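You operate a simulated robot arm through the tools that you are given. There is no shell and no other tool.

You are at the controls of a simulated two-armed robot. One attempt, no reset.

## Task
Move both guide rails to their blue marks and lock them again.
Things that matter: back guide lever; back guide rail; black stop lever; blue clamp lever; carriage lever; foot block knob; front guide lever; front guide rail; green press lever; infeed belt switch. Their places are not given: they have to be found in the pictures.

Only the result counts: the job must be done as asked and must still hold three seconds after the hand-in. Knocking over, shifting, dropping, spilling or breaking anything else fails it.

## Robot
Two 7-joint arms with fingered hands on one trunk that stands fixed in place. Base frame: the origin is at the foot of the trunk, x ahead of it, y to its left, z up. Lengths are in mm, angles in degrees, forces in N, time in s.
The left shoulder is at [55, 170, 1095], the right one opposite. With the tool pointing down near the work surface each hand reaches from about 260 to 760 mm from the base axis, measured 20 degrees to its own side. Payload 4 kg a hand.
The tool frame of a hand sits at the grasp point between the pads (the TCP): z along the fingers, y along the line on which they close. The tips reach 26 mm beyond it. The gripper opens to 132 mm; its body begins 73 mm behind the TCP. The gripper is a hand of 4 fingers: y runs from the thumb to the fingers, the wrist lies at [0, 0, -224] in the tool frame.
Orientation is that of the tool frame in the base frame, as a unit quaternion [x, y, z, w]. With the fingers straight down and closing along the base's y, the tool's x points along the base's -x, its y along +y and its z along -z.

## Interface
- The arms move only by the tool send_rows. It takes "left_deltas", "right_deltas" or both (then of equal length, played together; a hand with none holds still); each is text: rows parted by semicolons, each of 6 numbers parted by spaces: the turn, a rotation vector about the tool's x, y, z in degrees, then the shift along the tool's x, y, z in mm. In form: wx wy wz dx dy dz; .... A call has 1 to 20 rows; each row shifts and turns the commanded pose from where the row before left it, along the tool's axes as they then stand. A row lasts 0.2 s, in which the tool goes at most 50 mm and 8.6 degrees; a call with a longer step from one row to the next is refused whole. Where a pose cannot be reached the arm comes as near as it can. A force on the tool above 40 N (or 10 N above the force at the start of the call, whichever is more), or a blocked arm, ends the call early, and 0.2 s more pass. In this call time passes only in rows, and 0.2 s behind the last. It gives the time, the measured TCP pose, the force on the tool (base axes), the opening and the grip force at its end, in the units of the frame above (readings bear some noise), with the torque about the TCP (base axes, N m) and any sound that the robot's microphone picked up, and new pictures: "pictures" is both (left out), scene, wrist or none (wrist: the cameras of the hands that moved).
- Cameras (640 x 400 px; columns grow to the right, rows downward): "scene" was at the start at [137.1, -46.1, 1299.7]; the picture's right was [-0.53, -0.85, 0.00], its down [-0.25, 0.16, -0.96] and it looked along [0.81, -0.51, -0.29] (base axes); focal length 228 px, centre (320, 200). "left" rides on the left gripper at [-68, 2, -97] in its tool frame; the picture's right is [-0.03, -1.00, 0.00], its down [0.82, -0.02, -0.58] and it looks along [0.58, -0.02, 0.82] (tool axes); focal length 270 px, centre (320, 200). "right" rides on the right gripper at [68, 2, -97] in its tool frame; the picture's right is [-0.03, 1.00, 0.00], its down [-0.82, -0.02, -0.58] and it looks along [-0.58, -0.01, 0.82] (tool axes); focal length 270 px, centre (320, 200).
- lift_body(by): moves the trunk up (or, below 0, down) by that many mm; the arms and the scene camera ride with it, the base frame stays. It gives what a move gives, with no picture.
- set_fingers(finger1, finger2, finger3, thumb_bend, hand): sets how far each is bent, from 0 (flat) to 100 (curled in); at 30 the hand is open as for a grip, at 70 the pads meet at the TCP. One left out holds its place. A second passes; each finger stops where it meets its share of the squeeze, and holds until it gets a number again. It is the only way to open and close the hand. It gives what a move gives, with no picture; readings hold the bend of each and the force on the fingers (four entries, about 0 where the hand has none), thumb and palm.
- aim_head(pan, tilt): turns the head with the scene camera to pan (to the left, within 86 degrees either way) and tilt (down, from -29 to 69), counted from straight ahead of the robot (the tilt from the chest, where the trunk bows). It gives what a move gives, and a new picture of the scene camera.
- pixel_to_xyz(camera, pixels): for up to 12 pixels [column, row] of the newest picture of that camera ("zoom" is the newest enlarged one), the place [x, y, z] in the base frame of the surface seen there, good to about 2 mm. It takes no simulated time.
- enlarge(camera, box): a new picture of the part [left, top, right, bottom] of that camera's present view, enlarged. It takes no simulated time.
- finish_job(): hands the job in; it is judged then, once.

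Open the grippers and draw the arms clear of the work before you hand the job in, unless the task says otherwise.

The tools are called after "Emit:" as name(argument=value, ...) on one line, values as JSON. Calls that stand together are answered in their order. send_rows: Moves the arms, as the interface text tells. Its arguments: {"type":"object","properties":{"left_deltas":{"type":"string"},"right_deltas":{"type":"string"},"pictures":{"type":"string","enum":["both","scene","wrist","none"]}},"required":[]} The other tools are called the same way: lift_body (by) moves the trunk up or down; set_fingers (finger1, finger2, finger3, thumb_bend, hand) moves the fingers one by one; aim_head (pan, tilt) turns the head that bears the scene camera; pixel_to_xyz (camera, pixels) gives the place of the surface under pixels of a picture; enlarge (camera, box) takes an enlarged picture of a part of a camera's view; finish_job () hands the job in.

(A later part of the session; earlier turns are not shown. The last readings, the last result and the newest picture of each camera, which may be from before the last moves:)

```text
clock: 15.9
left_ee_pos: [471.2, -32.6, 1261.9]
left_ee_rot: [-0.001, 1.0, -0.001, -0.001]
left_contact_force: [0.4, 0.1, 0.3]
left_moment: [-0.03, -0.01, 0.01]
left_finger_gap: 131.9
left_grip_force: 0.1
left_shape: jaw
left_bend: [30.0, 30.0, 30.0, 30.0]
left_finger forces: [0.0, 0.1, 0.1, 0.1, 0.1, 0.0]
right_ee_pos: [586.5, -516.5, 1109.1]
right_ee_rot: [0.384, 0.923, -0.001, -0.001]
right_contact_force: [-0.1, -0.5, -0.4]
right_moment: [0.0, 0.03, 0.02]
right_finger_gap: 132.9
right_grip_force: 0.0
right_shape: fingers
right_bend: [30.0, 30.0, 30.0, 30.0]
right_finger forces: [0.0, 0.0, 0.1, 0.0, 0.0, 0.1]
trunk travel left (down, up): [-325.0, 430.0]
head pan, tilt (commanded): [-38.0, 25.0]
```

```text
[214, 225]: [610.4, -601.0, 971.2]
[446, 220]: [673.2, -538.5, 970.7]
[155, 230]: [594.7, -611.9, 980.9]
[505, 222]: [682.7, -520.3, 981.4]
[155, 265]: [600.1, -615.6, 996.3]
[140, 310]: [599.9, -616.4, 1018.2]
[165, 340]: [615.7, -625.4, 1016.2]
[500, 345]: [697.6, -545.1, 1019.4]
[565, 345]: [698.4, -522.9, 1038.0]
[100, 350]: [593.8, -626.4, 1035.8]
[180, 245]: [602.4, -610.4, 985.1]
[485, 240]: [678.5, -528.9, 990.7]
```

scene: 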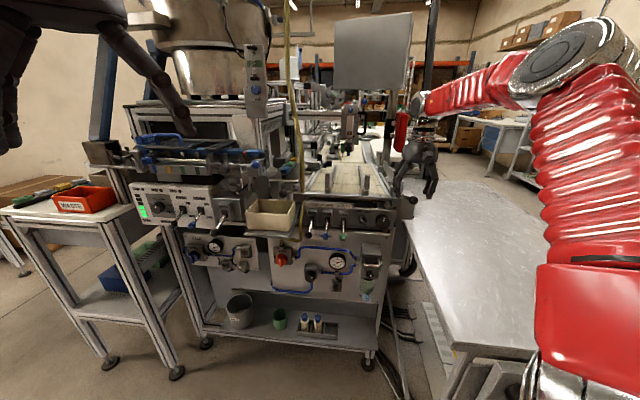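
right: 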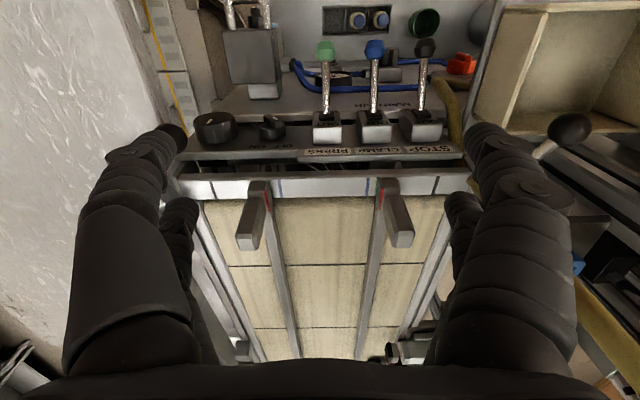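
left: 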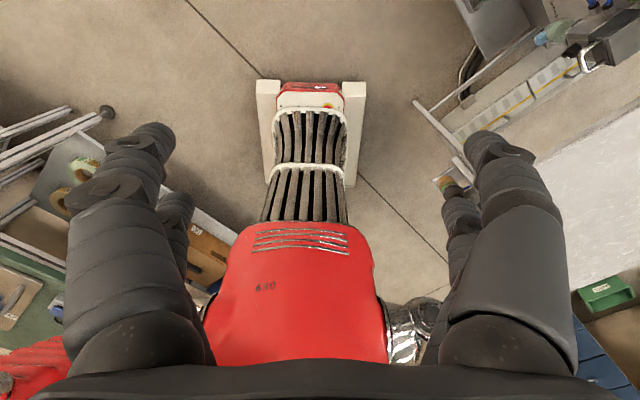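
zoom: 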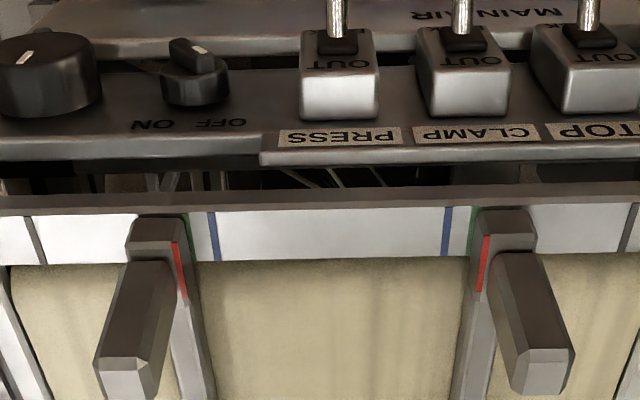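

I have it: pointers at c≈−5 and 106, blue marks at c≈+7 and 96 (c across the belt), so the right rail must go about +12 mm and the left rail about −10 mm. I pre-close the hand, tilt it forward and line up with the right post.

Emit:
set_fingers(hand="right", finger1=50, finger2=50, finger3=50, thumb_bend=50)

Emit:
send_rows(right_deltas="0 -8.3 0 0 -21.5 0; 0 -8.3 0 0 -21.5 0; 0 -8.4 0 0 -21.5 0", pictures="both")

```text
clock: 16.9
left_ee_pos: [470.7, -33.5, 1263.6]
left_ee_rot: [0.001, 1.0, 0.0, 0.001]
left_contact_force: [0.0, 0.4, -0.3]
left_moment: [0.0, 0.0, 0.01]
left_finger_gap: 131.9
left_grip_force: 0.0
left_shape: jaw
left_bend: [30.0, 30.0, 30.0, 30.0]
left_finger forces: [0.0, 0.1, 0.1, 0.0, 0.0, 0.1]
right_ee_pos: [585.5, -518.0, 1109.2]
right_ee_rot: [0.382, 0.924, 0.0, 0.0]
right_contact_force: [-0.4, 0.4, -0.5]
right_moment: [-0.02, 0.01, 0.01]
right_finger_gap: 66.5
right_grip_force: 0.0
right_shape: fingers
right_bend: [50.0, 50.0, 50.0, 50.0]
right_finger forces: [0.1, 0.0, 0.0, 0.1, 0.0, 0.1]
trunk travel left (down, up): [-325.0, 430.0]
head pan, tilt (commanded): [-38.0, 25.0]
```

```text
clock: 17.7
left_ee_pos: [468.1, -33.2, 1262.7]
left_ee_rot: [0.001, 1.0, 0.0, 0.001]
left_contact_force: [0.0, 0.1, 0.6]
left_moment: [-0.01, -0.05, 0.0]
left_finger_gap: 131.7
left_grip_force: 0.0
left_shape: jaw
left_bend: [30.0, 30.0, 30.0, 30.0]
left_finger forces: [0.1, 0.1, 0.0, 0.0, 0.0, 0.0]
right_ee_pos: [539.4, -561.9, 1109.4]
right_ee_rot: [0.374, 0.902, -0.082, 0.201]
right_contact_force: [-0.1, 0.3, -0.3]
right_moment: [-0.03, 0.02, 0.02]
right_finger_gap: 66.4
right_grip_force: 0.1
right_shape: fingers
right_bend: [50.0, 50.0, 50.0, 50.0]
right_finger forces: [0.0, 0.0, 0.1, 0.1, 0.0, 0.0]
trunk travel left (down, up): [-325.0, 430.0]
head pan, tilt (commanded): [-38.0, 25.0]
```

scene: 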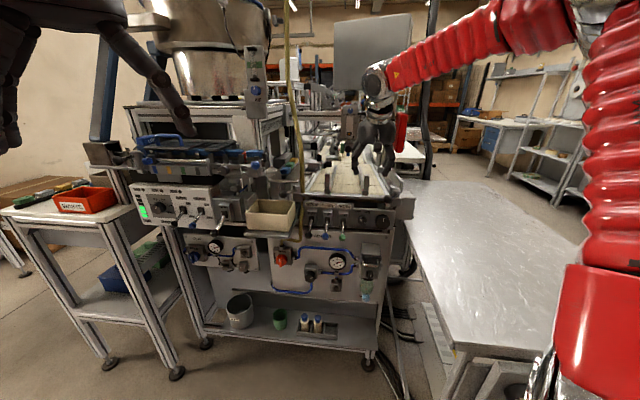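
right: 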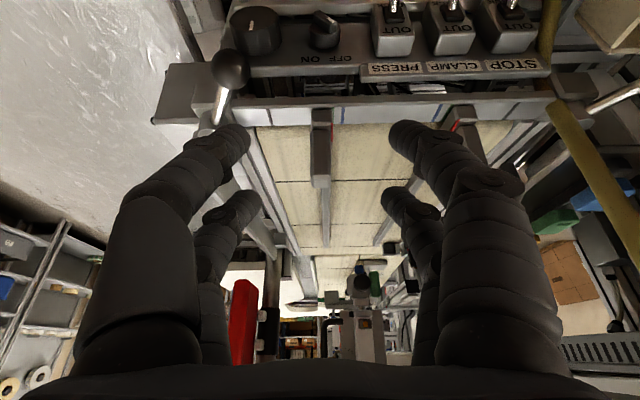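

The right post is centred at column 320 between the digits. I advance along the tool axis to straddle it.

Emit:
send_rows(right_deltas="0 0 0 -7 0 28; 0 0 0 -7 0 28; 0 0 0 -7 0 25", pictures="wrist")

```text
clock: 18.5
left_ee_pos: [471.4, -32.6, 1263.3]
left_ee_rot: [-0.001, 1.0, -0.001, -0.001]
left_contact_force: [-0.1, -0.3, -0.1]
left_moment: [0.0, 0.04, 0.03]
left_finger_gap: 131.9
left_grip_force: 0.1
left_shape: jaw
left_bend: [30.0, 30.0, 30.0, 30.0]
left_finger forces: [0.0, 0.0, 0.0, 0.1, 0.0, 0.0]
right_ee_pos: [577.5, -600.7, 1039.7]
right_ee_rot: [0.374, 0.902, -0.083, 0.199]
right_contact_force: [0.5, -0.1, 0.7]
right_moment: [0.0, 0.01, -0.01]
right_finger_gap: 66.3
right_grip_force: 0.0
right_shape: fingers
right_bend: [50.0, 50.0, 50.0, 50.0]
right_finger forces: [0.1, 0.1, 0.0, 0.1, 0.1, 0.0]
trunk travel left (down, up): [-325.0, 430.0]
head pan, tilt (commanded): [-38.0, 25.0]
```

right: 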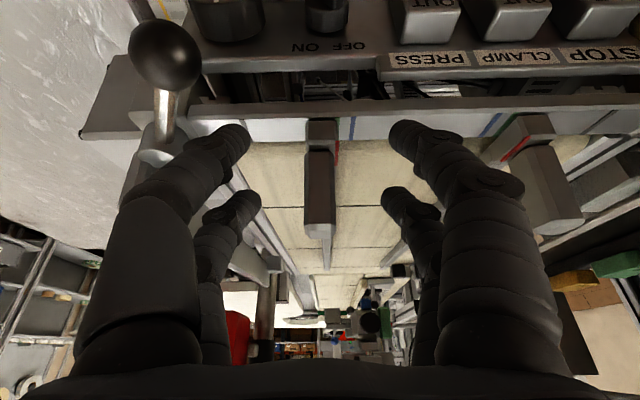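

The post lies between the digits. I advance the last 25 mm so the far digits sit beside the post.

Emit:
send_rows(right_deltas="0 0 0 -3 0.5 9; 0 0 0 -3 0.5 9; 0 0 0 -3 0.5 8", pictures="both")

Emit:
enlarge(camera="scene", box=[330, 150, 430, 215])

```text
clock: 19.3
left_ee_pos: [471.9, -32.6, 1262.7]
left_ee_rot: [-0.001, 1.0, 0.0, -0.001]
left_contact_force: [0.7, -0.6, 1.1]
left_moment: [0.01, 0.02, 0.03]
left_finger_gap: 131.8
left_grip_force: 0.0
left_shape: jaw
left_bend: [30.0, 30.0, 30.0, 30.0]
left_finger forces: [0.0, 0.0, 0.1, 0.0, 0.0, 0.1]
right_ee_pos: [591.5, -612.3, 1022.4]
right_ee_rot: [0.374, 0.902, -0.083, 0.199]
right_contact_force: [0.3, 0.4, 0.3]
right_moment: [-0.01, -0.05, 0.02]
right_finger_gap: 66.4
right_grip_force: 0.0
right_shape: fingers
right_bend: [50.0, 50.0, 50.0, 50.0]
right_finger forces: [0.1, 0.1, 0.0, 0.1, 0.0, 0.0]
trunk travel left (down, up): [-325.0, 430.0]
head pan, tilt (commanded): [-38.0, 25.0]
```

scene: 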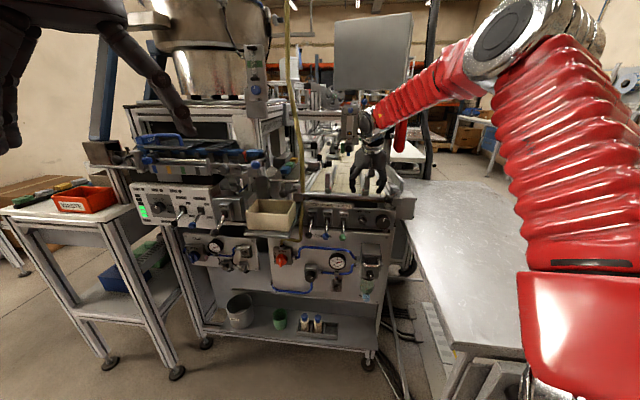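
right: 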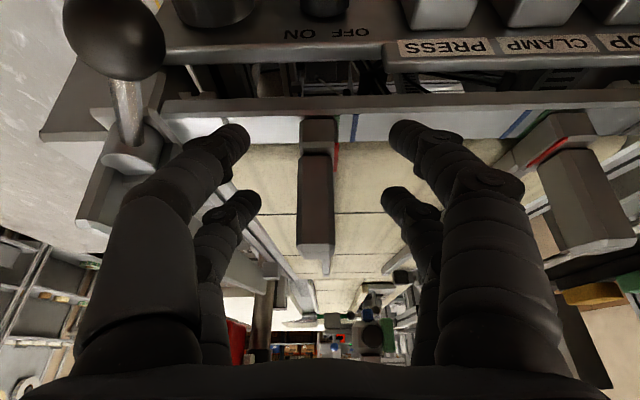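

```text
6.15 times, centred on (380, 182) of scene
```

zoom: 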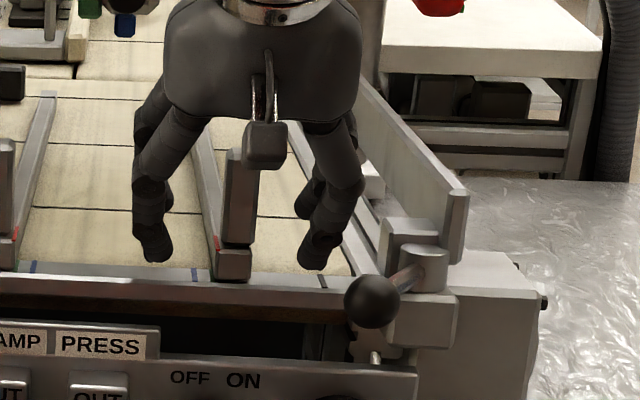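

The hand straddles the post evenly. I close the fingers onto it.

Emit:
set_fingers(hand="right", finger1=64, finger2=64, finger3=64, thumb_bend=64)

Emit:
enlarge(camera="right", box=[160, 60, 480, 280])

```text
clock: 20.3
left_ee_pos: [470.1, -32.4, 1262.7]
left_ee_rot: [0.0, 1.0, 0.0, 0.0]
left_contact_force: [-0.1, -0.4, 0.4]
left_moment: [0.0, -0.02, 0.0]
left_finger_gap: 131.9
left_grip_force: 0.1
left_shape: jaw
left_bend: [30.0, 30.0, 30.0, 30.0]
left_finger forces: [0.1, 0.0, 0.0, 0.1, 0.1, 0.0]
right_ee_pos: [591.7, -611.6, 1021.9]
right_ee_rot: [0.373, 0.902, -0.083, 0.2]
right_contact_force: [-0.5, -1.1, -0.5]
right_moment: [0.01, 0.01, -0.03]
right_finger_gap: 20.0
right_grip_force: 0.6
right_shape: fingers
right_bend: [64.0, 64.0, 63.0, 64.0]
right_finger forces: [0.0, 0.0, 0.5, 0.1, 0.0, 0.0]
trunk travel left (down, up): [-325.0, 430.0]
head pan, tilt (commanded): [-38.0, 25.0]
```

```text
1.82 times, centred on (320, 170) of right
```

zoom: 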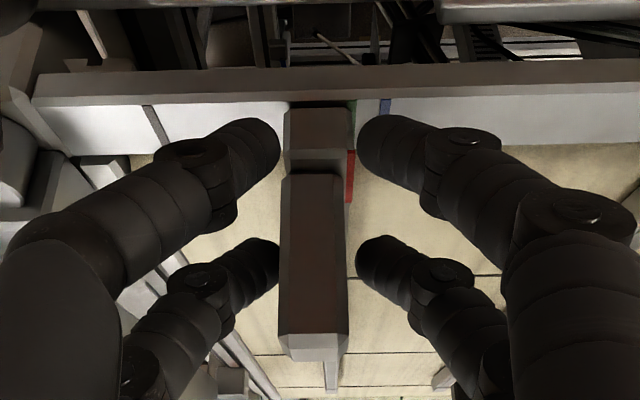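

Finger 3 on the right-hand side of the post just touches it (0.5 N). I push 6 mm toward +y (inward) to test whether the rail is free.

Emit:
send_rows(right_deltas="0 0 0 0 2 0; 0 0 0 0 2 0; 0 0 0 0 2 0", pictures="wrist")

Emit:
enlarge(camera="right", box=[160, 60, 480, 280])

```text
clock: 21.1
left_ee_pos: [469.7, -32.7, 1262.9]
left_ee_rot: [0.0, 1.0, 0.0, 0.0]
left_contact_force: [1.2, -1.4, 0.0]
left_moment: [-0.01, 0.02, -0.02]
left_finger_gap: 131.6
left_grip_force: 0.0
left_shape: jaw
left_bend: [30.0, 30.0, 30.0, 30.0]
left_finger forces: [0.1, 0.1, 0.1, 0.0, 0.0, 0.0]
right_ee_pos: [595.6, -607.6, 1023.6]
right_ee_rot: [0.373, 0.902, -0.083, 0.2]
right_contact_force: [-3.4, -1.0, 0.3]
right_moment: [-0.02, 0.01, -0.08]
right_finger_gap: 20.2
right_grip_force: 1.9
right_shape: fingers
right_bend: [64.0, 64.0, 61.0, 64.0]
right_finger forces: [0.0, 0.0, 2.9, 0.0, 0.0, 0.0]
trunk travel left (down, up): [-325.0, 430.0]
head pan, tilt (commanded): [-38.0, 25.0]
```

right: 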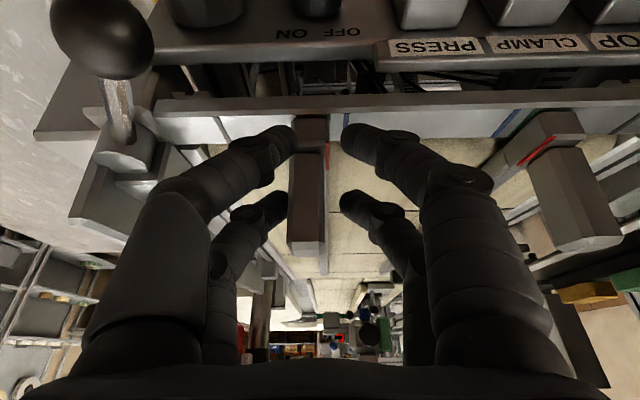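

```text
1.82 times, centred on (320, 170) of right
```

zoom: 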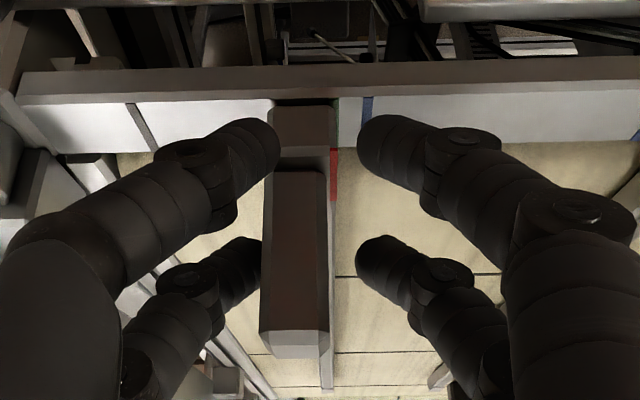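

Finger 3 carries 2.9 N and the post has not moved yet (green tick still at its edge). I push further in small steps.

Emit:
send_rows(right_deltas="0 0 0 0 2 0; 0 0 0 0 2 0; 0 0 0 0 2 0", pictures="wrist")

Emit:
enlarge(camera="right", box=[160, 60, 480, 280])

```text
clock: 21.9
left_ee_pos: [470.3, -32.7, 1263.3]
left_ee_rot: [0.0, 1.0, 0.0, 0.0]
left_contact_force: [-0.3, -0.7, 0.5]
left_moment: [0.0, 0.02, 0.01]
left_finger_gap: 132.1
left_grip_force: 0.0
left_shape: jaw
left_bend: [30.0, 30.0, 30.0, 30.0]
left_finger forces: [0.0, 0.0, 0.0, 0.1, 0.1, 0.0]
right_ee_pos: [601.1, -602.9, 1024.1]
right_ee_rot: [0.373, 0.902, -0.083, 0.2]
right_contact_force: [-2.2, -1.6, 0.2]
right_moment: [-0.02, 0.03, -0.03]
right_finger_gap: 20.2
right_grip_force: 1.2
right_shape: fingers
right_bend: [64.0, 64.0, 61.0, 64.0]
right_finger forces: [0.0, 0.0, 2.1, 0.0, 0.1, 0.1]
trunk travel left (down, up): [-325.0, 430.0]
head pan, tilt (commanded): [-38.0, 25.0]
```

right: 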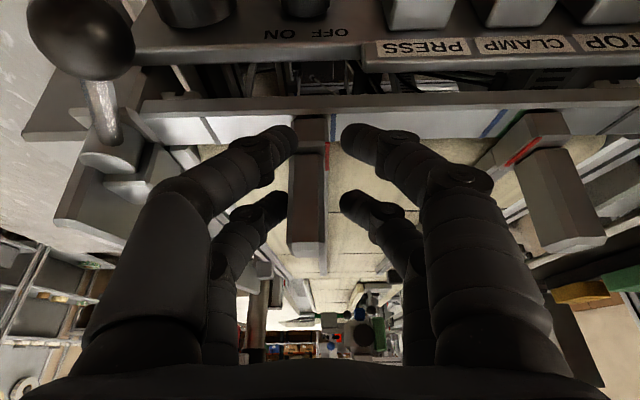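

```text
1.82 times, centred on (320, 170) of right
```

zoom: 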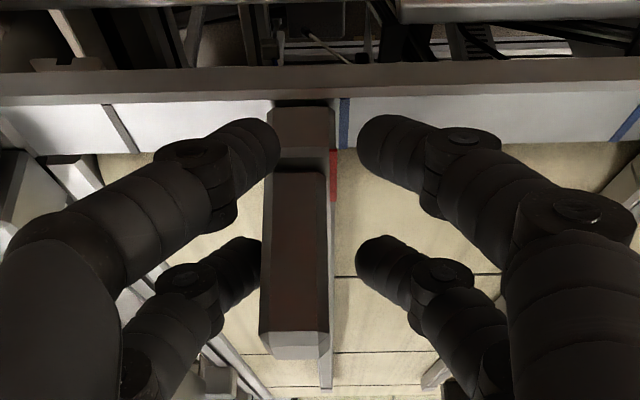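

The rail moved: the green tick is now covered and the blue mark at zoom (345,125) is just beside the pointer (334,175). I'll measure the remaining distance.

Emit:
pixel_to_xyz(camera="zoom", pixels=[[345, 118], [345, 135], [334, 160], [334, 175], [334, 190], [333, 170], [335, 180], [346, 125]])

```text
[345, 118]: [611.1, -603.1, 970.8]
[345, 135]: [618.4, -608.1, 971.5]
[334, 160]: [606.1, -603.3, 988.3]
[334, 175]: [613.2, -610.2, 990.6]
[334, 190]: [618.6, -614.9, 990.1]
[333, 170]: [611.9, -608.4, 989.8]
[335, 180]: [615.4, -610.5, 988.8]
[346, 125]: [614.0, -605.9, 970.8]
```

The pointer is at c≈2.5 and the blue mark at c≈6.2, so about 3.7 mm remains. I push another 3.5 mm.

Emit:
send_rows(right_deltas="0 0 0 0 1.2 0; 0 0 0 0 1.2 0; 0 0 0 0 1.2 0", pictures="wrist")

Emit:
enlarge(camera="right", box=[270, 90, 370, 160])

```text
clock: 22.7
left_ee_pos: [469.8, -33.1, 1263.1]
left_ee_rot: [0.0, 1.0, 0.0, 0.0]
left_contact_force: [-0.5, -0.2, 0.0]
left_moment: [-0.02, 0.0, -0.01]
left_finger_gap: 131.9
left_grip_force: 0.0
left_shape: jaw
left_bend: [30.0, 30.0, 30.0, 30.0]
left_finger forces: [0.1, 0.1, 0.1, 0.0, 0.1, 0.0]
right_ee_pos: [603.5, -601.6, 1022.5]
right_ee_rot: [0.374, 0.902, -0.083, 0.2]
right_contact_force: [-3.1, -0.6, -0.5]
right_moment: [-0.03, 0.01, -0.09]
right_finger_gap: 20.1
right_grip_force: 1.6
right_shape: fingers
right_bend: [64.0, 64.0, 61.0, 64.0]
right_finger forces: [0.0, 0.0, 2.7, 0.1, 0.0, 0.0]
trunk travel left (down, up): [-325.0, 430.0]
head pan, tilt (commanded): [-38.0, 25.0]
```

right: 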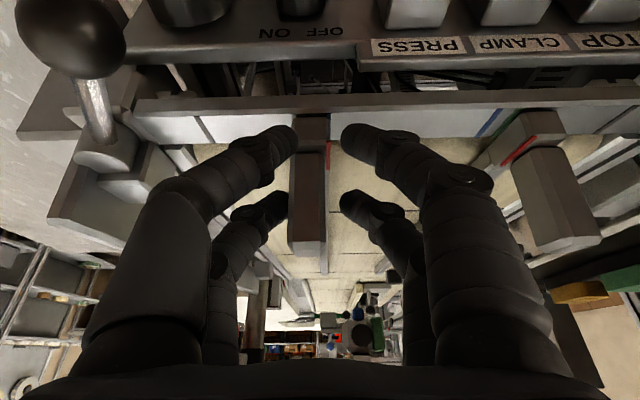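

```text
5.71 times, centred on (320, 125) of right
```

zoom: 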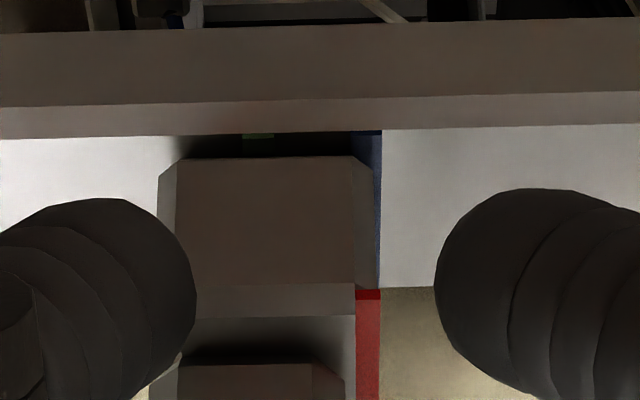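

The red pointer (zoom col 368) and blue mark (col 371) now nearly coincide; perspective-corrected difference is about 0.5 mm. I open the fingers to release the post without disturbing it.

Emit:
set_fingers(hand="right", finger1=52, finger2=52, finger3=52, thumb_bend=52)

Emit:
enlarge(camera="right", box=[270, 90, 370, 160])

```text
clock: 23.7
left_ee_pos: [471.4, -32.8, 1263.7]
left_ee_rot: [0.0, 1.0, -0.001, -0.001]
left_contact_force: [0.4, -0.7, 0.7]
left_moment: [-0.01, 0.0, 0.03]
left_finger_gap: 131.9
left_grip_force: 0.1
left_shape: jaw
left_bend: [30.0, 30.0, 30.0, 30.0]
left_finger forces: [0.0, 0.0, 0.0, 0.1, 0.0, 0.0]
right_ee_pos: [603.9, -602.6, 1023.5]
right_ee_rot: [0.373, 0.902, -0.083, 0.199]
right_contact_force: [0.4, -0.3, 0.4]
right_moment: [0.01, -0.01, 0.01]
right_finger_gap: 58.3
right_grip_force: 0.1
right_shape: fingers
right_bend: [52.0, 52.0, 52.0, 52.0]
right_finger forces: [0.0, 0.1, 0.0, 0.1, 0.1, 0.2]
trunk travel left (down, up): [-325.0, 430.0]
head pan, tilt (commanded): [-38.0, 25.0]
```

```text
5.71 times, centred on (320, 125) of right
```

zoom: 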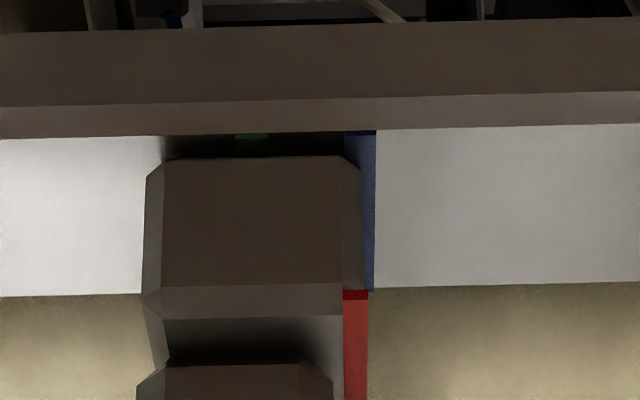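

Released, the pointer (col 355) and blue mark (col ~360) agree within about 0.6 mm. I back the hand off along its own axis and return it upright.

Emit:
send_rows(right_deltas="0 0 0 3 0 -10; 0 0 0 4 0 -14; 0 0 0 6 0 -25; 0 0 0 7 0 -28; 0 0 0 8 0 -28; 0 8.3 0 0 0 0; 0 8.3 0 0 0 0; 0 8.4 0 0 0 0", pictures="both")

Emit:
enlarge(camera="right", box=[200, 80, 440, 230])

```text
clock: 25.5
left_ee_pos: [471.1, -33.3, 1262.5]
left_ee_rot: [-0.001, 1.0, 0.0, -0.001]
left_contact_force: [-0.2, -0.2, -0.1]
left_moment: [-0.02, 0.07, 0.02]
left_finger_gap: 132.2
left_grip_force: 0.0
left_shape: jaw
left_bend: [30.0, 30.0, 30.0, 30.0]
left_finger forces: [0.0, 0.0, 0.1, 0.0, 0.0, 0.0]
right_ee_pos: [556.0, -551.9, 1104.8]
right_ee_rot: [0.382, 0.924, 0.001, -0.002]
right_contact_force: [-0.2, -0.1, -0.9]
right_moment: [0.01, 0.04, 0.0]
right_finger_gap: 58.6
right_grip_force: 0.1
right_shape: fingers
right_bend: [52.0, 52.0, 52.0, 52.0]
right_finger forces: [0.0, 0.0, 0.0, 0.0, 0.0, 0.0]
trunk travel left (down, up): [-325.0, 430.0]
head pan, tilt (commanded): [-38.0, 25.0]
```

scene: 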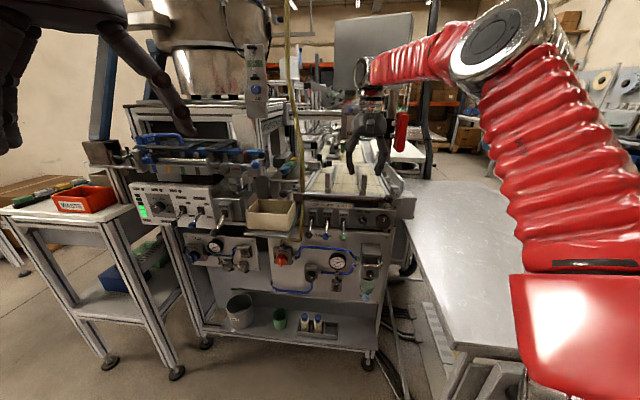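
right: 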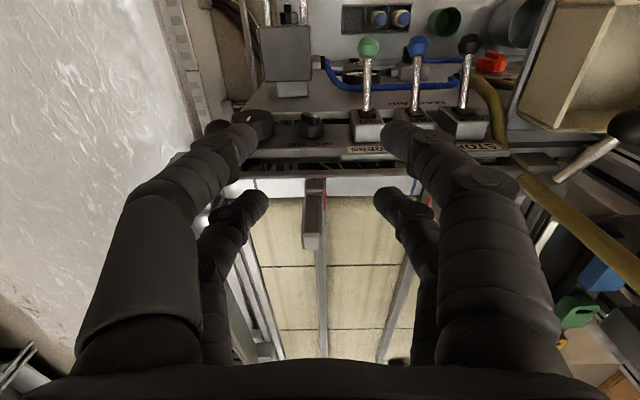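

```text
2.67 times, centred on (320, 155) of right
```

zoom: 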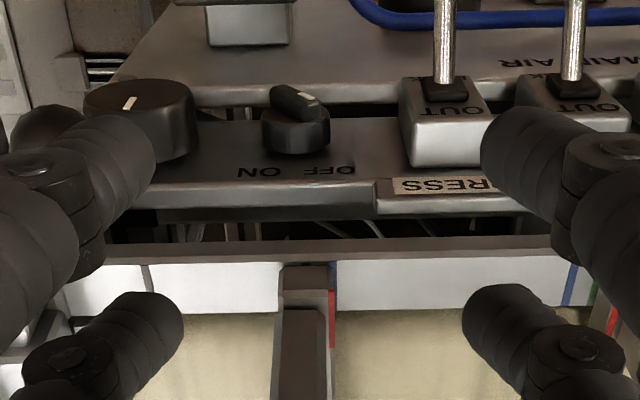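

The right rail sits at its blue mark. Now I'll lock the right lever again: move over the ball (≈(506,-621)) and check alignment before descending.

Emit:
send_rows(right_deltas="0 0 0 -4 -28 10; 0 0 0 -4 -28 20; 0 0 0 -5 -28 25", pictures="wrist")

Emit:
pixel_to_xyz(camera="right", pixels=[[320, 150], [320, 165], [320, 175], [310, 160], [330, 160]])

```text
clock: 26.3
left_ee_pos: [470.3, -33.6, 1262.0]
left_ee_rot: [0.0, 1.0, 0.0, 0.0]
left_contact_force: [-0.2, -0.3, -0.4]
left_moment: [0.0, 0.04, 0.02]
left_finger_gap: 131.6
left_grip_force: 0.0
left_shape: jaw
left_bend: [30.0, 30.0, 30.0, 30.0]
left_finger forces: [0.1, 0.0, 0.0, 0.0, 0.0, 0.0]
right_ee_pos: [503.6, -621.5, 1047.4]
right_ee_rot: [0.383, 0.924, 0.0, 0.0]
right_contact_force: [-0.7, 0.2, -0.4]
right_moment: [0.02, -0.03, -0.03]
right_finger_gap: 58.8
right_grip_force: 0.1
right_shape: fingers
right_bend: [52.0, 52.0, 52.0, 52.0]
right_finger forces: [0.1, 0.0, 0.1, 0.0, 0.1, 0.0]
trunk travel left (down, up): [-325.0, 430.0]
head pan, tilt (commanded): [-38.0, 25.0]
```

right: 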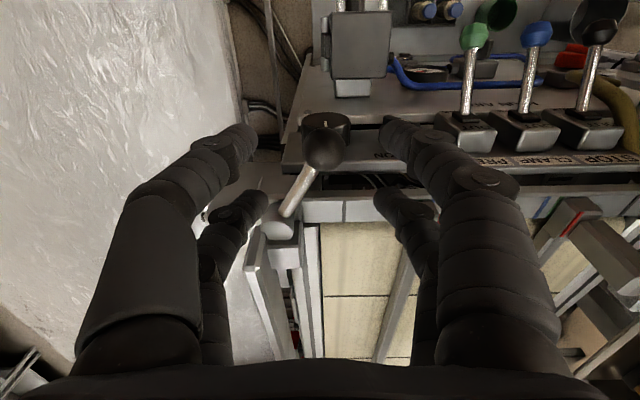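

```text
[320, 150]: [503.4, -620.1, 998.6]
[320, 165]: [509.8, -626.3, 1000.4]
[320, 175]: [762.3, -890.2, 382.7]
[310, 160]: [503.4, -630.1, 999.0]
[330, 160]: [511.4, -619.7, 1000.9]
```

The ball is at (325,150), nearly on the TCP line. I lower the hand around it.

Emit:
send_rows(right_deltas="0 0 0 -1 0.7 15; 0 0 0 -1 0.7 15; 0 0 0 -1 0.6 15; 0 0 0 0 0 10", pictures="wrist")

```text
clock: 27.3
left_ee_pos: [470.2, -33.4, 1263.6]
left_ee_rot: [0.0, 1.0, -0.001, 0.0]
left_contact_force: [0.3, 0.1, 0.4]
left_moment: [-0.03, 0.02, 0.03]
left_finger_gap: 131.9
left_grip_force: 0.1
left_shape: jaw
left_bend: [30.0, 30.0, 30.0, 30.0]
left_finger forces: [0.0, 0.0, 0.1, 0.0, 0.0, 0.0]
right_ee_pos: [506.2, -621.9, 994.1]
right_ee_rot: [0.383, 0.924, 0.0, 0.0]
right_contact_force: [0.3, -0.4, 0.4]
right_moment: [0.01, 0.0, -0.04]
right_finger_gap: 58.7
right_grip_force: 0.0
right_shape: fingers
right_bend: [52.0, 52.0, 52.0, 52.0]
right_finger forces: [0.0, 0.1, 0.0, 0.1, 0.0, 0.0]
trunk travel left (down, up): [-325.0, 430.0]
head pan, tilt (commanded): [-38.0, 25.0]
```

right: 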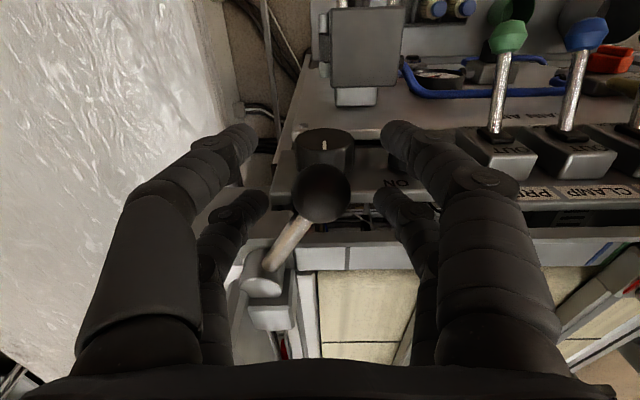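

The ball is centred between the digits. I close them to a loose cage and then sweep outward.

Emit:
set_fingers(hand="right", finger1=60, finger2=60, finger3=60, thumb_bend=60)

Emit:
send_rows(right_deltas="0 0 0 2 -4 0; 0 0 0 2 -4 0; 0 0 0 1.5 -4 0; 0 0 0 1.5 -4 0; 0 0 0 1 -4 0; 0 0 0 1 -4 0; 0 0 0 0.5 -4 0; 0 0 0 0 -4 0", pictures="wrist")

```text
clock: 28.3
left_ee_pos: [469.6, -31.8, 1262.9]
left_ee_rot: [0.0, 1.0, 0.0, 0.0]
left_contact_force: [-0.4, 0.1, -0.2]
left_moment: [0.02, 0.01, 0.0]
left_finger_gap: 132.0
left_grip_force: 0.0
left_shape: jaw
left_bend: [30.0, 30.0, 30.0, 30.0]
left_finger forces: [0.1, 0.0, 0.1, 0.0, 0.0, 0.0]
right_ee_pos: [507.3, -622.1, 994.6]
right_ee_rot: [0.383, 0.924, 0.0, 0.0]
right_contact_force: [-0.1, 0.1, 0.1]
right_moment: [-0.01, 0.01, -0.01]
right_finger_gap: 33.1
right_grip_force: 0.0
right_shape: fingers
right_bend: [60.0, 60.0, 60.0, 60.0]
right_finger forces: [0.0, 0.1, 0.0, 0.0, 0.1, 0.0]
trunk travel left (down, up): [-325.0, 430.0]
head pan, tilt (commanded): [-38.0, 25.0]
```

```text
clock: 30.1
left_ee_pos: [470.4, -31.9, 1263.0]
left_ee_rot: [0.0, 1.0, 0.0, -0.001]
left_contact_force: [-0.3, -0.2, 0.5]
left_moment: [-0.02, 0.05, -0.01]
left_finger_gap: 131.9
left_grip_force: 0.0
left_shape: jaw
left_bend: [30.0, 30.0, 30.0, 30.0]
left_finger forces: [0.0, 0.0, 0.0, 0.1, 0.0, 0.1]
right_ee_pos: [477.2, -637.8, 995.0]
right_ee_rot: [0.382, 0.924, 0.0, 0.0]
right_contact_force: [1.8, 0.3, -0.5]
right_moment: [0.03, -0.02, 0.04]
right_finger_gap: 32.7
right_grip_force: 0.7
right_shape: fingers
right_bend: [60.0, 57.0, 60.0, 60.0]
right_finger forces: [0.0, 1.9, 0.1, 0.1, 0.1, 0.0]
trunk travel left (down, up): [-325.0, 430.0]
head pan, tilt (commanded): [-38.0, 25.0]
```

right: 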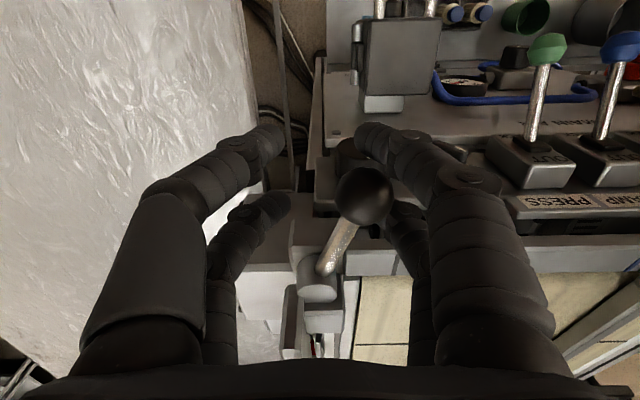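

Finger 2 pushes the ball with about 2 N and the rod is approaching centre. I keep sweeping outward past the centre.

Emit:
send_rows(right_deltas="0 0 0 0 -4 0; 0 0 0 0 -4 0; 0 0 0 0 -4 0; 0 0 0 -1 -4 0; 0 0 0 -1 -4 0; 0 0 0 -1 -4 0; 0 0 0 -2 -4 0", pictures="wrist")

```text
clock: 31.7
left_ee_pos: [468.2, -30.7, 1263.3]
left_ee_rot: [-0.001, 1.0, -0.001, 0.001]
left_contact_force: [0.2, -0.3, 0.8]
left_moment: [-0.01, -0.02, 0.0]
left_finger_gap: 131.8
left_grip_force: 0.0
left_shape: jaw
left_bend: [30.0, 30.0, 30.0, 30.0]
left_finger forces: [0.0, 0.1, 0.0, 0.1, 0.0, 0.0]
right_ee_pos: [459.1, -659.0, 996.7]
right_ee_rot: [0.383, 0.924, 0.0, -0.003]
right_contact_force: [-13.5, 18.9, -4.4]
right_moment: [0.08, 0.18, 0.79]
right_finger_gap: 33.7
right_grip_force: 11.1
right_shape: fingers
right_bend: [59.0, 57.0, 60.0, 60.0]
right_finger forces: [19.2, 3.7, 0.1, 0.0, 0.0, 0.1]
trunk travel left (down, up): [-325.0, 430.0]
head pan, tilt (commanded): [-38.0, 25.0]
```

right: 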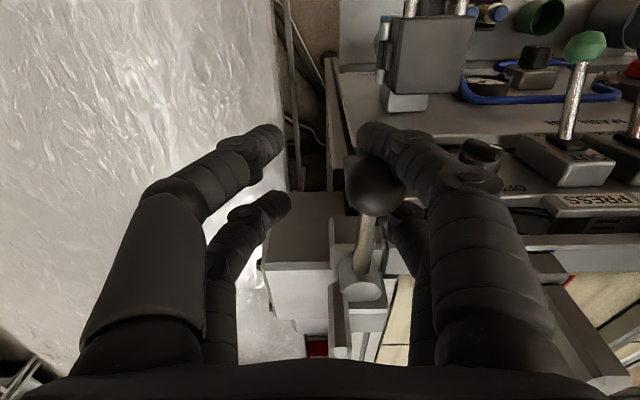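

Finger 1 is now pressing the ball along the rod (19 N), not sideways. I back off slightly toward the robot so that only the far digits push it sideways, then continue.

Emit:
send_rows(right_deltas="0 0 0 5 3 0; 0 0 0 7 2 0; 0 0 0 5 0 0", pictures="wrist")

```text
clock: 32.5
left_ee_pos: [468.6, -32.1, 1261.9]
left_ee_rot: [0.0, 1.0, 0.0, 0.0]
left_contact_force: [0.3, -0.4, 0.0]
left_moment: [0.0, 0.0, 0.0]
left_finger_gap: 131.7
left_grip_force: 0.0
left_shape: jaw
left_bend: [30.0, 30.0, 30.0, 30.0]
left_finger forces: [0.0, 0.0, 0.0, 0.0, 0.0, 0.0]
right_ee_pos: [453.0, -645.6, 996.0]
right_ee_rot: [0.383, 0.924, 0.0, 0.001]
right_contact_force: [1.0, 0.1, 0.0]
right_moment: [-0.01, 0.0, -0.04]
right_finger_gap: 32.5
right_grip_force: 0.1
right_shape: fingers
right_bend: [60.0, 60.0, 60.0, 60.0]
right_finger forces: [0.0, 0.1, 0.0, 0.1, 0.0, 0.1]
trunk travel left (down, up): [-325.0, 430.0]
head pan, tilt (commanded): [-38.0, 25.0]
```

right: 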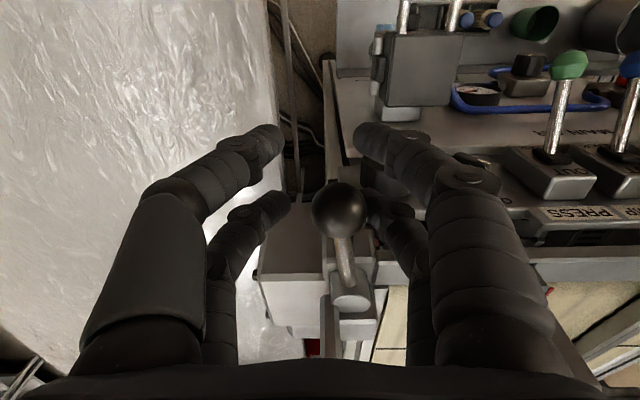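

The ball is now at (340,210) between the far digits, slightly past centre. I push it further outward.

Emit:
send_rows(right_deltas="0 0 0 0 -4 0; 0 0 0 0 -4 0; 0 0 0 0 -4 0; 0 0 0 -1 -4 0; 0 0 0 -1 -4 0", pictures="wrist")

```text
clock: 33.7
left_ee_pos: [470.1, -33.1, 1262.8]
left_ee_rot: [0.0, 1.0, 0.001, 0.0]
left_contact_force: [0.0, -0.1, 0.2]
left_moment: [0.01, 0.01, 0.0]
left_finger_gap: 131.8
left_grip_force: 0.0
left_shape: jaw
left_bend: [30.0, 30.0, 30.0, 30.0]
left_finger forces: [0.0, 0.0, 0.0, 0.0, 0.0, 0.0]
right_ee_pos: [440.7, -661.0, 996.6]
right_ee_rot: [0.382, 0.924, 0.001, -0.001]
right_contact_force: [0.1, -0.4, -0.3]
right_moment: [0.01, -0.01, -0.03]
right_finger_gap: 32.5
right_grip_force: 0.1
right_shape: fingers
right_bend: [60.0, 60.0, 60.0, 60.0]
right_finger forces: [0.0, 0.1, 0.1, 0.0, 0.0, 0.0]
trunk travel left (down, up): [-325.0, 430.0]
head pan, tilt (commanded): [-38.0, 25.0]
```

right: 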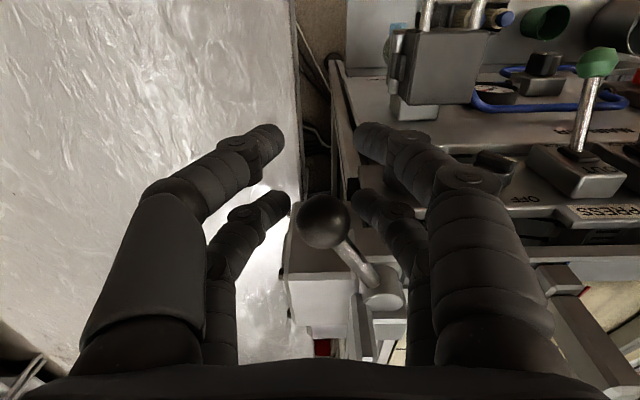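

The lever has snapped back outward (ball at (323,220), no contact). I'll measure the ball to confirm it matches its original locked place.

Emit:
pixel_to_xyz(camera="right", pixels=[[323, 218], [323, 205], [323, 235], [355, 262], [383, 297]])

```text
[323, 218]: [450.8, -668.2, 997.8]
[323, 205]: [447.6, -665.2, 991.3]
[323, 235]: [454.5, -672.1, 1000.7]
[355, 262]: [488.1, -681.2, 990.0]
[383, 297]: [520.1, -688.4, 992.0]
```

The lever is back at its original locked place within 2 mm. I lift straight up, clear of the ball.

Emit:
send_rows(right_deltas="0 0 0 -4 0 0; 0 0 0 -4 0 -5; 0 0 0 0 0 -25; 0 0 0 0 0 -35; 0 0 0 0 0 -45", pictures="wrist")

Emit:
set_fingers(hand="right", finger1=30, finger2=30, finger3=30, thumb_bend=30)

```text
clock: 34.9
left_ee_pos: [470.2, -32.8, 1263.8]
left_ee_rot: [-0.002, 1.0, 0.0, 0.0]
left_contact_force: [-0.8, 0.7, 0.0]
left_moment: [-0.04, -0.02, 0.01]
left_finger_gap: 131.8
left_grip_force: 0.0
left_shape: jaw
left_bend: [30.0, 30.0, 30.0, 30.0]
left_finger forces: [0.0, 0.1, 0.0, 0.1, 0.0, 0.0]
right_ee_pos: [443.2, -664.1, 1108.5]
right_ee_rot: [0.383, 0.924, 0.0, 0.0]
right_contact_force: [0.2, -0.1, 0.0]
right_moment: [-0.06, -0.02, 0.0]
right_finger_gap: 32.5
right_grip_force: 0.1
right_shape: fingers
right_bend: [60.0, 60.0, 60.0, 60.0]
right_finger forces: [0.0, 0.1, 0.0, 0.0, 0.1, 0.0]
trunk travel left (down, up): [-325.0, 430.0]
head pan, tilt (commanded): [-38.0, 25.0]
```

right: 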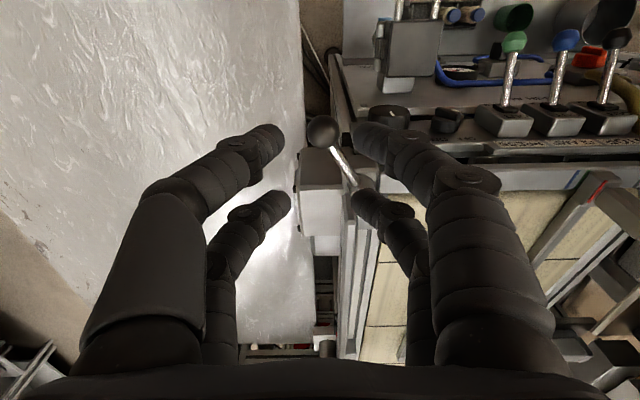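

```text
clock: 35.9
left_ee_pos: [470.4, -33.0, 1263.1]
left_ee_rot: [0.0, 1.0, 0.0, 0.0]
left_contact_force: [-0.3, -0.8, 0.8]
left_moment: [-0.03, 0.01, 0.02]
left_finger_gap: 132.0
left_grip_force: 0.0
left_shape: jaw
left_bend: [30.0, 30.0, 30.0, 30.0]
left_finger forces: [0.1, 0.1, 0.0, 0.0, 0.0, 0.2]
right_ee_pos: [442.4, -665.8, 1107.1]
right_ee_rot: [0.383, 0.924, 0.0, -0.001]
right_contact_force: [0.0, 0.0, -0.3]
right_moment: [-0.01, -0.03, 0.01]
right_finger_gap: 132.4
right_grip_force: 0.1
right_shape: fingers
right_bend: [30.0, 30.0, 30.0, 30.0]
right_finger forces: [0.0, 0.0, 0.0, 0.0, 0.0, 0.0]
trunk travel left (down, up): [-325.0, 430.0]
head pan, tilt (commanded): [-38.0, 25.0]
```

I slide back over the belt end to check that the right rail still matches its mark.

Emit:
send_rows(right_deltas="0 0 0 2 36 0; 0 0 0 2 36 0; 0 0 0 2 36 0; 0 0 0 2 36 0; 0 0 0 0 34 0", pictures="wrist")

Emit:
enlarge(camera="right", box=[260, 130, 400, 220])

```text
clock: 37.1
left_ee_pos: [471.2, -32.9, 1262.6]
left_ee_rot: [-0.001, 1.0, 0.0, -0.001]
left_contact_force: [-0.1, 0.4, 0.2]
left_moment: [0.02, 0.0, -0.01]
left_finger_gap: 131.6
left_grip_force: 0.1
left_shape: jaw
left_bend: [30.0, 30.0, 30.0, 30.0]
left_finger forces: [0.0, 0.0, 0.1, 0.0, 0.0, 0.0]
right_ee_pos: [567.3, -534.0, 1103.6]
right_ee_rot: [0.383, 0.924, 0.0, -0.001]
right_contact_force: [-0.3, -0.1, -0.3]
right_moment: [0.02, 0.0, 0.02]
right_finger_gap: 132.3
right_grip_force: 0.0
right_shape: fingers
right_bend: [30.0, 30.0, 30.0, 30.0]
right_finger forces: [0.0, 0.1, 0.0, 0.0, 0.1, 0.0]
trunk travel left (down, up): [-325.0, 430.0]
head pan, tilt (commanded): [-38.0, 25.0]
```

right: 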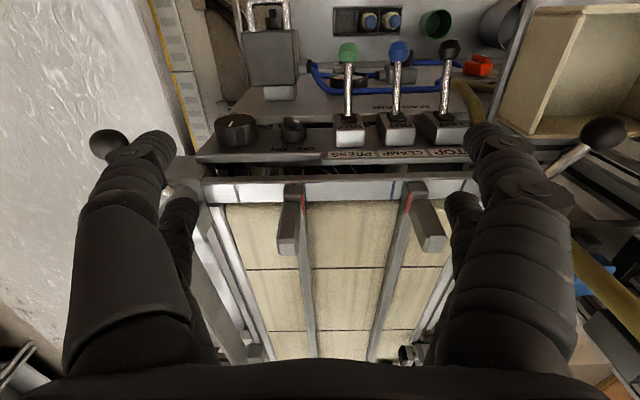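

```text
4.44 times, centred on (330, 175) of right
```

zoom: 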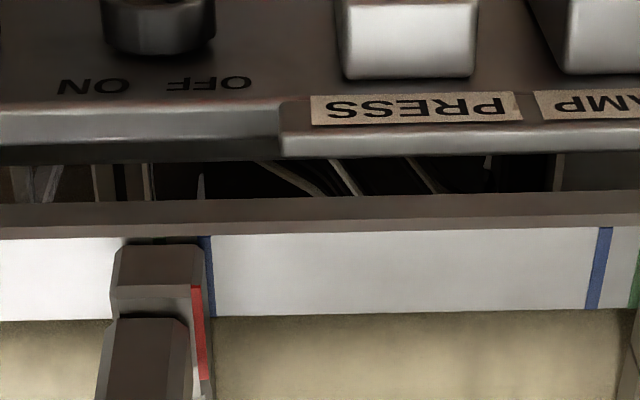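

The red pointer (199,330) and blue mark (210,270) are still nearly in line. I'll measure both more carefully.

Emit:
pixel_to_xyz(camera="zoom", pixels=[[207, 240], [209, 260], [211, 280], [213, 300], [197, 290], [198, 310], [200, 330], [202, 350], [204, 370], [602, 240], [597, 270], [592, 295]])

Emit:
enlarge(camera="right", box=[280, 170, 340, 215])

```text
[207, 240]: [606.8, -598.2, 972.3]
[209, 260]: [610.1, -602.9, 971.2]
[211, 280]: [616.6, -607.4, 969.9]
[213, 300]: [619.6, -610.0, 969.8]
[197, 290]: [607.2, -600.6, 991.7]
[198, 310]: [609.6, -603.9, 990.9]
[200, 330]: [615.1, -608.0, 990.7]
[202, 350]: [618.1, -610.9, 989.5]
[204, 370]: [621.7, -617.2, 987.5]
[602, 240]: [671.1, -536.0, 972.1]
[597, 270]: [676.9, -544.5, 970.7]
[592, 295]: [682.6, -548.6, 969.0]
```

```text
8.89 times, centred on (310, 192) of right
```

zoom: 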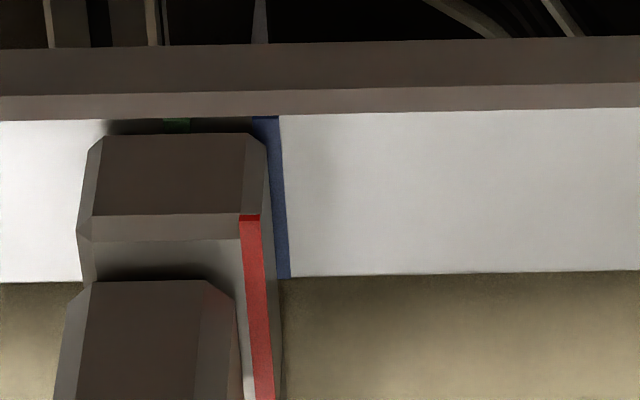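

Pointer and blue mark on the right rail agree to about 1 mm. Now the left lever: I move the right hand back and left, to look at it from above (b≈700, c≈200).

Emit:
send_rows(right_deltas="0 0 0 20 20 -10; 0 0 0 20 30 -10; 0 0 0 20 35 -6; 0 0 0 18 40 0; 0 0 0 0 40 0; 0 0 0 0 12 0", pictures="both")

Emit:
enlarge(camera="right", box=[220, 120, 460, 300])

```text
clock: 38.5
left_ee_pos: [468.3, -31.5, 1263.8]
left_ee_rot: [0.0, 1.0, -0.001, 0.001]
left_contact_force: [0.4, -0.4, 0.8]
left_moment: [-0.04, -0.07, 0.02]
left_finger_gap: 131.9
left_grip_force: 0.0
left_shape: jaw
left_bend: [30.0, 30.0, 30.0, 30.0]
left_finger forces: [0.1, 0.0, 0.0, 0.0, 0.0, 0.0]
right_ee_pos: [629.0, -355.9, 1137.4]
right_ee_rot: [0.38, 0.925, -0.003, 0.002]
right_contact_force: [-0.7, -0.6, 1.0]
right_moment: [0.0, -0.06, 0.0]
right_finger_gap: 132.7
right_grip_force: 0.0
right_shape: fingers
right_bend: [30.0, 30.0, 30.0, 30.0]
right_finger forces: [0.0, 0.0, 0.0, 0.0, 0.1, 0.0]
right hand out of reach, approached as far as the arm can: row 6
trunk travel left (down, up): [-325.0, 430.0]
head pan, tilt (commanded): [-38.0, 25.0]
```

scene: 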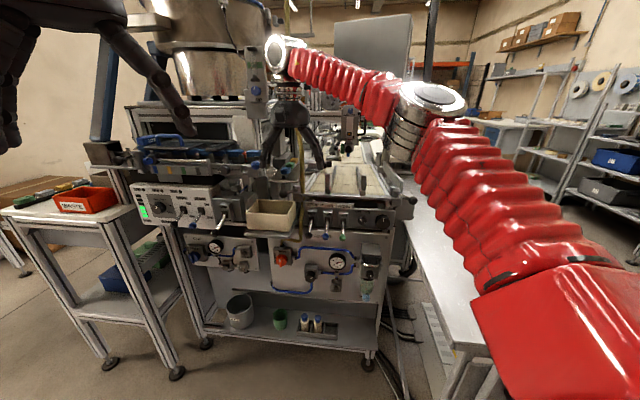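
right: 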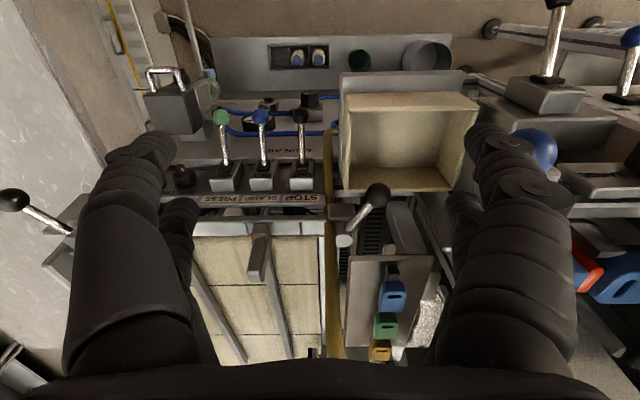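

```text
2.22 times, centred on (340, 210) of right
```

zoom: 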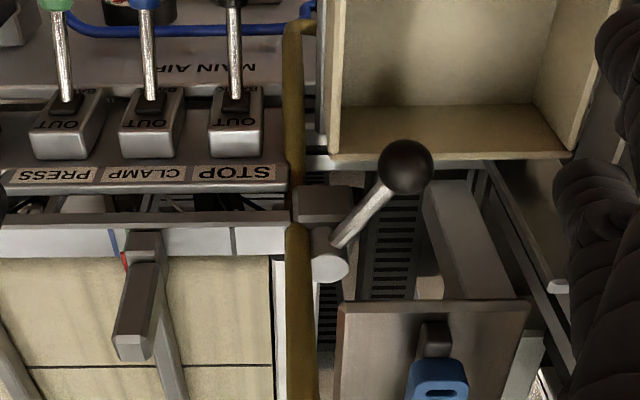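

This gives a clear view of the left lever: ball at zoom (405,167), hub (330,250), hose along column ~298, tan box behind the ball. I'll measure these.

Emit:
pixel_to_xyz(camera="zoom", pixels=[[405, 165], [360, 220], [330, 245], [330, 268], [300, 250], [298, 310], [296, 150], [450, 155], [340, 155], [430, 305], [345, 310], [525, 310]])

Emit:
pixel_to_xyz(camera="right", pixels=[[385, 290], [393, 294], [334, 300], [333, 340], [330, 380], [470, 95], [345, 95], [460, 185], [352, 187], [388, 278], [430, 260], [420, 210]])

```text
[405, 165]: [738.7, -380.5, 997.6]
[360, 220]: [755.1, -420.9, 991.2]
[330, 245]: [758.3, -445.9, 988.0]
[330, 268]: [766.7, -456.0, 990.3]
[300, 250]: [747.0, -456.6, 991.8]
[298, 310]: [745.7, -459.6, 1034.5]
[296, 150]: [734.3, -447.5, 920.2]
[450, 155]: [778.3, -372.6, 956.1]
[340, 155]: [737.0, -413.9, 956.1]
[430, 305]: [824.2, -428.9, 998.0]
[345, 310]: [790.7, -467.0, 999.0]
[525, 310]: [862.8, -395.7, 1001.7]
```

```text
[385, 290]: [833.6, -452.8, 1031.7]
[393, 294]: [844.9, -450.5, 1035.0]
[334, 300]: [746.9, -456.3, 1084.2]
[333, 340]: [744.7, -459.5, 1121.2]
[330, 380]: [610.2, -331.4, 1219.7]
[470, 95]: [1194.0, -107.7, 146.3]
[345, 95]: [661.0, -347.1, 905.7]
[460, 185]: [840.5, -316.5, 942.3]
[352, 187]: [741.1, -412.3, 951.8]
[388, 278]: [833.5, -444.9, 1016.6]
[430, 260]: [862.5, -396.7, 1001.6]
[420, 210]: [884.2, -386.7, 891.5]
```

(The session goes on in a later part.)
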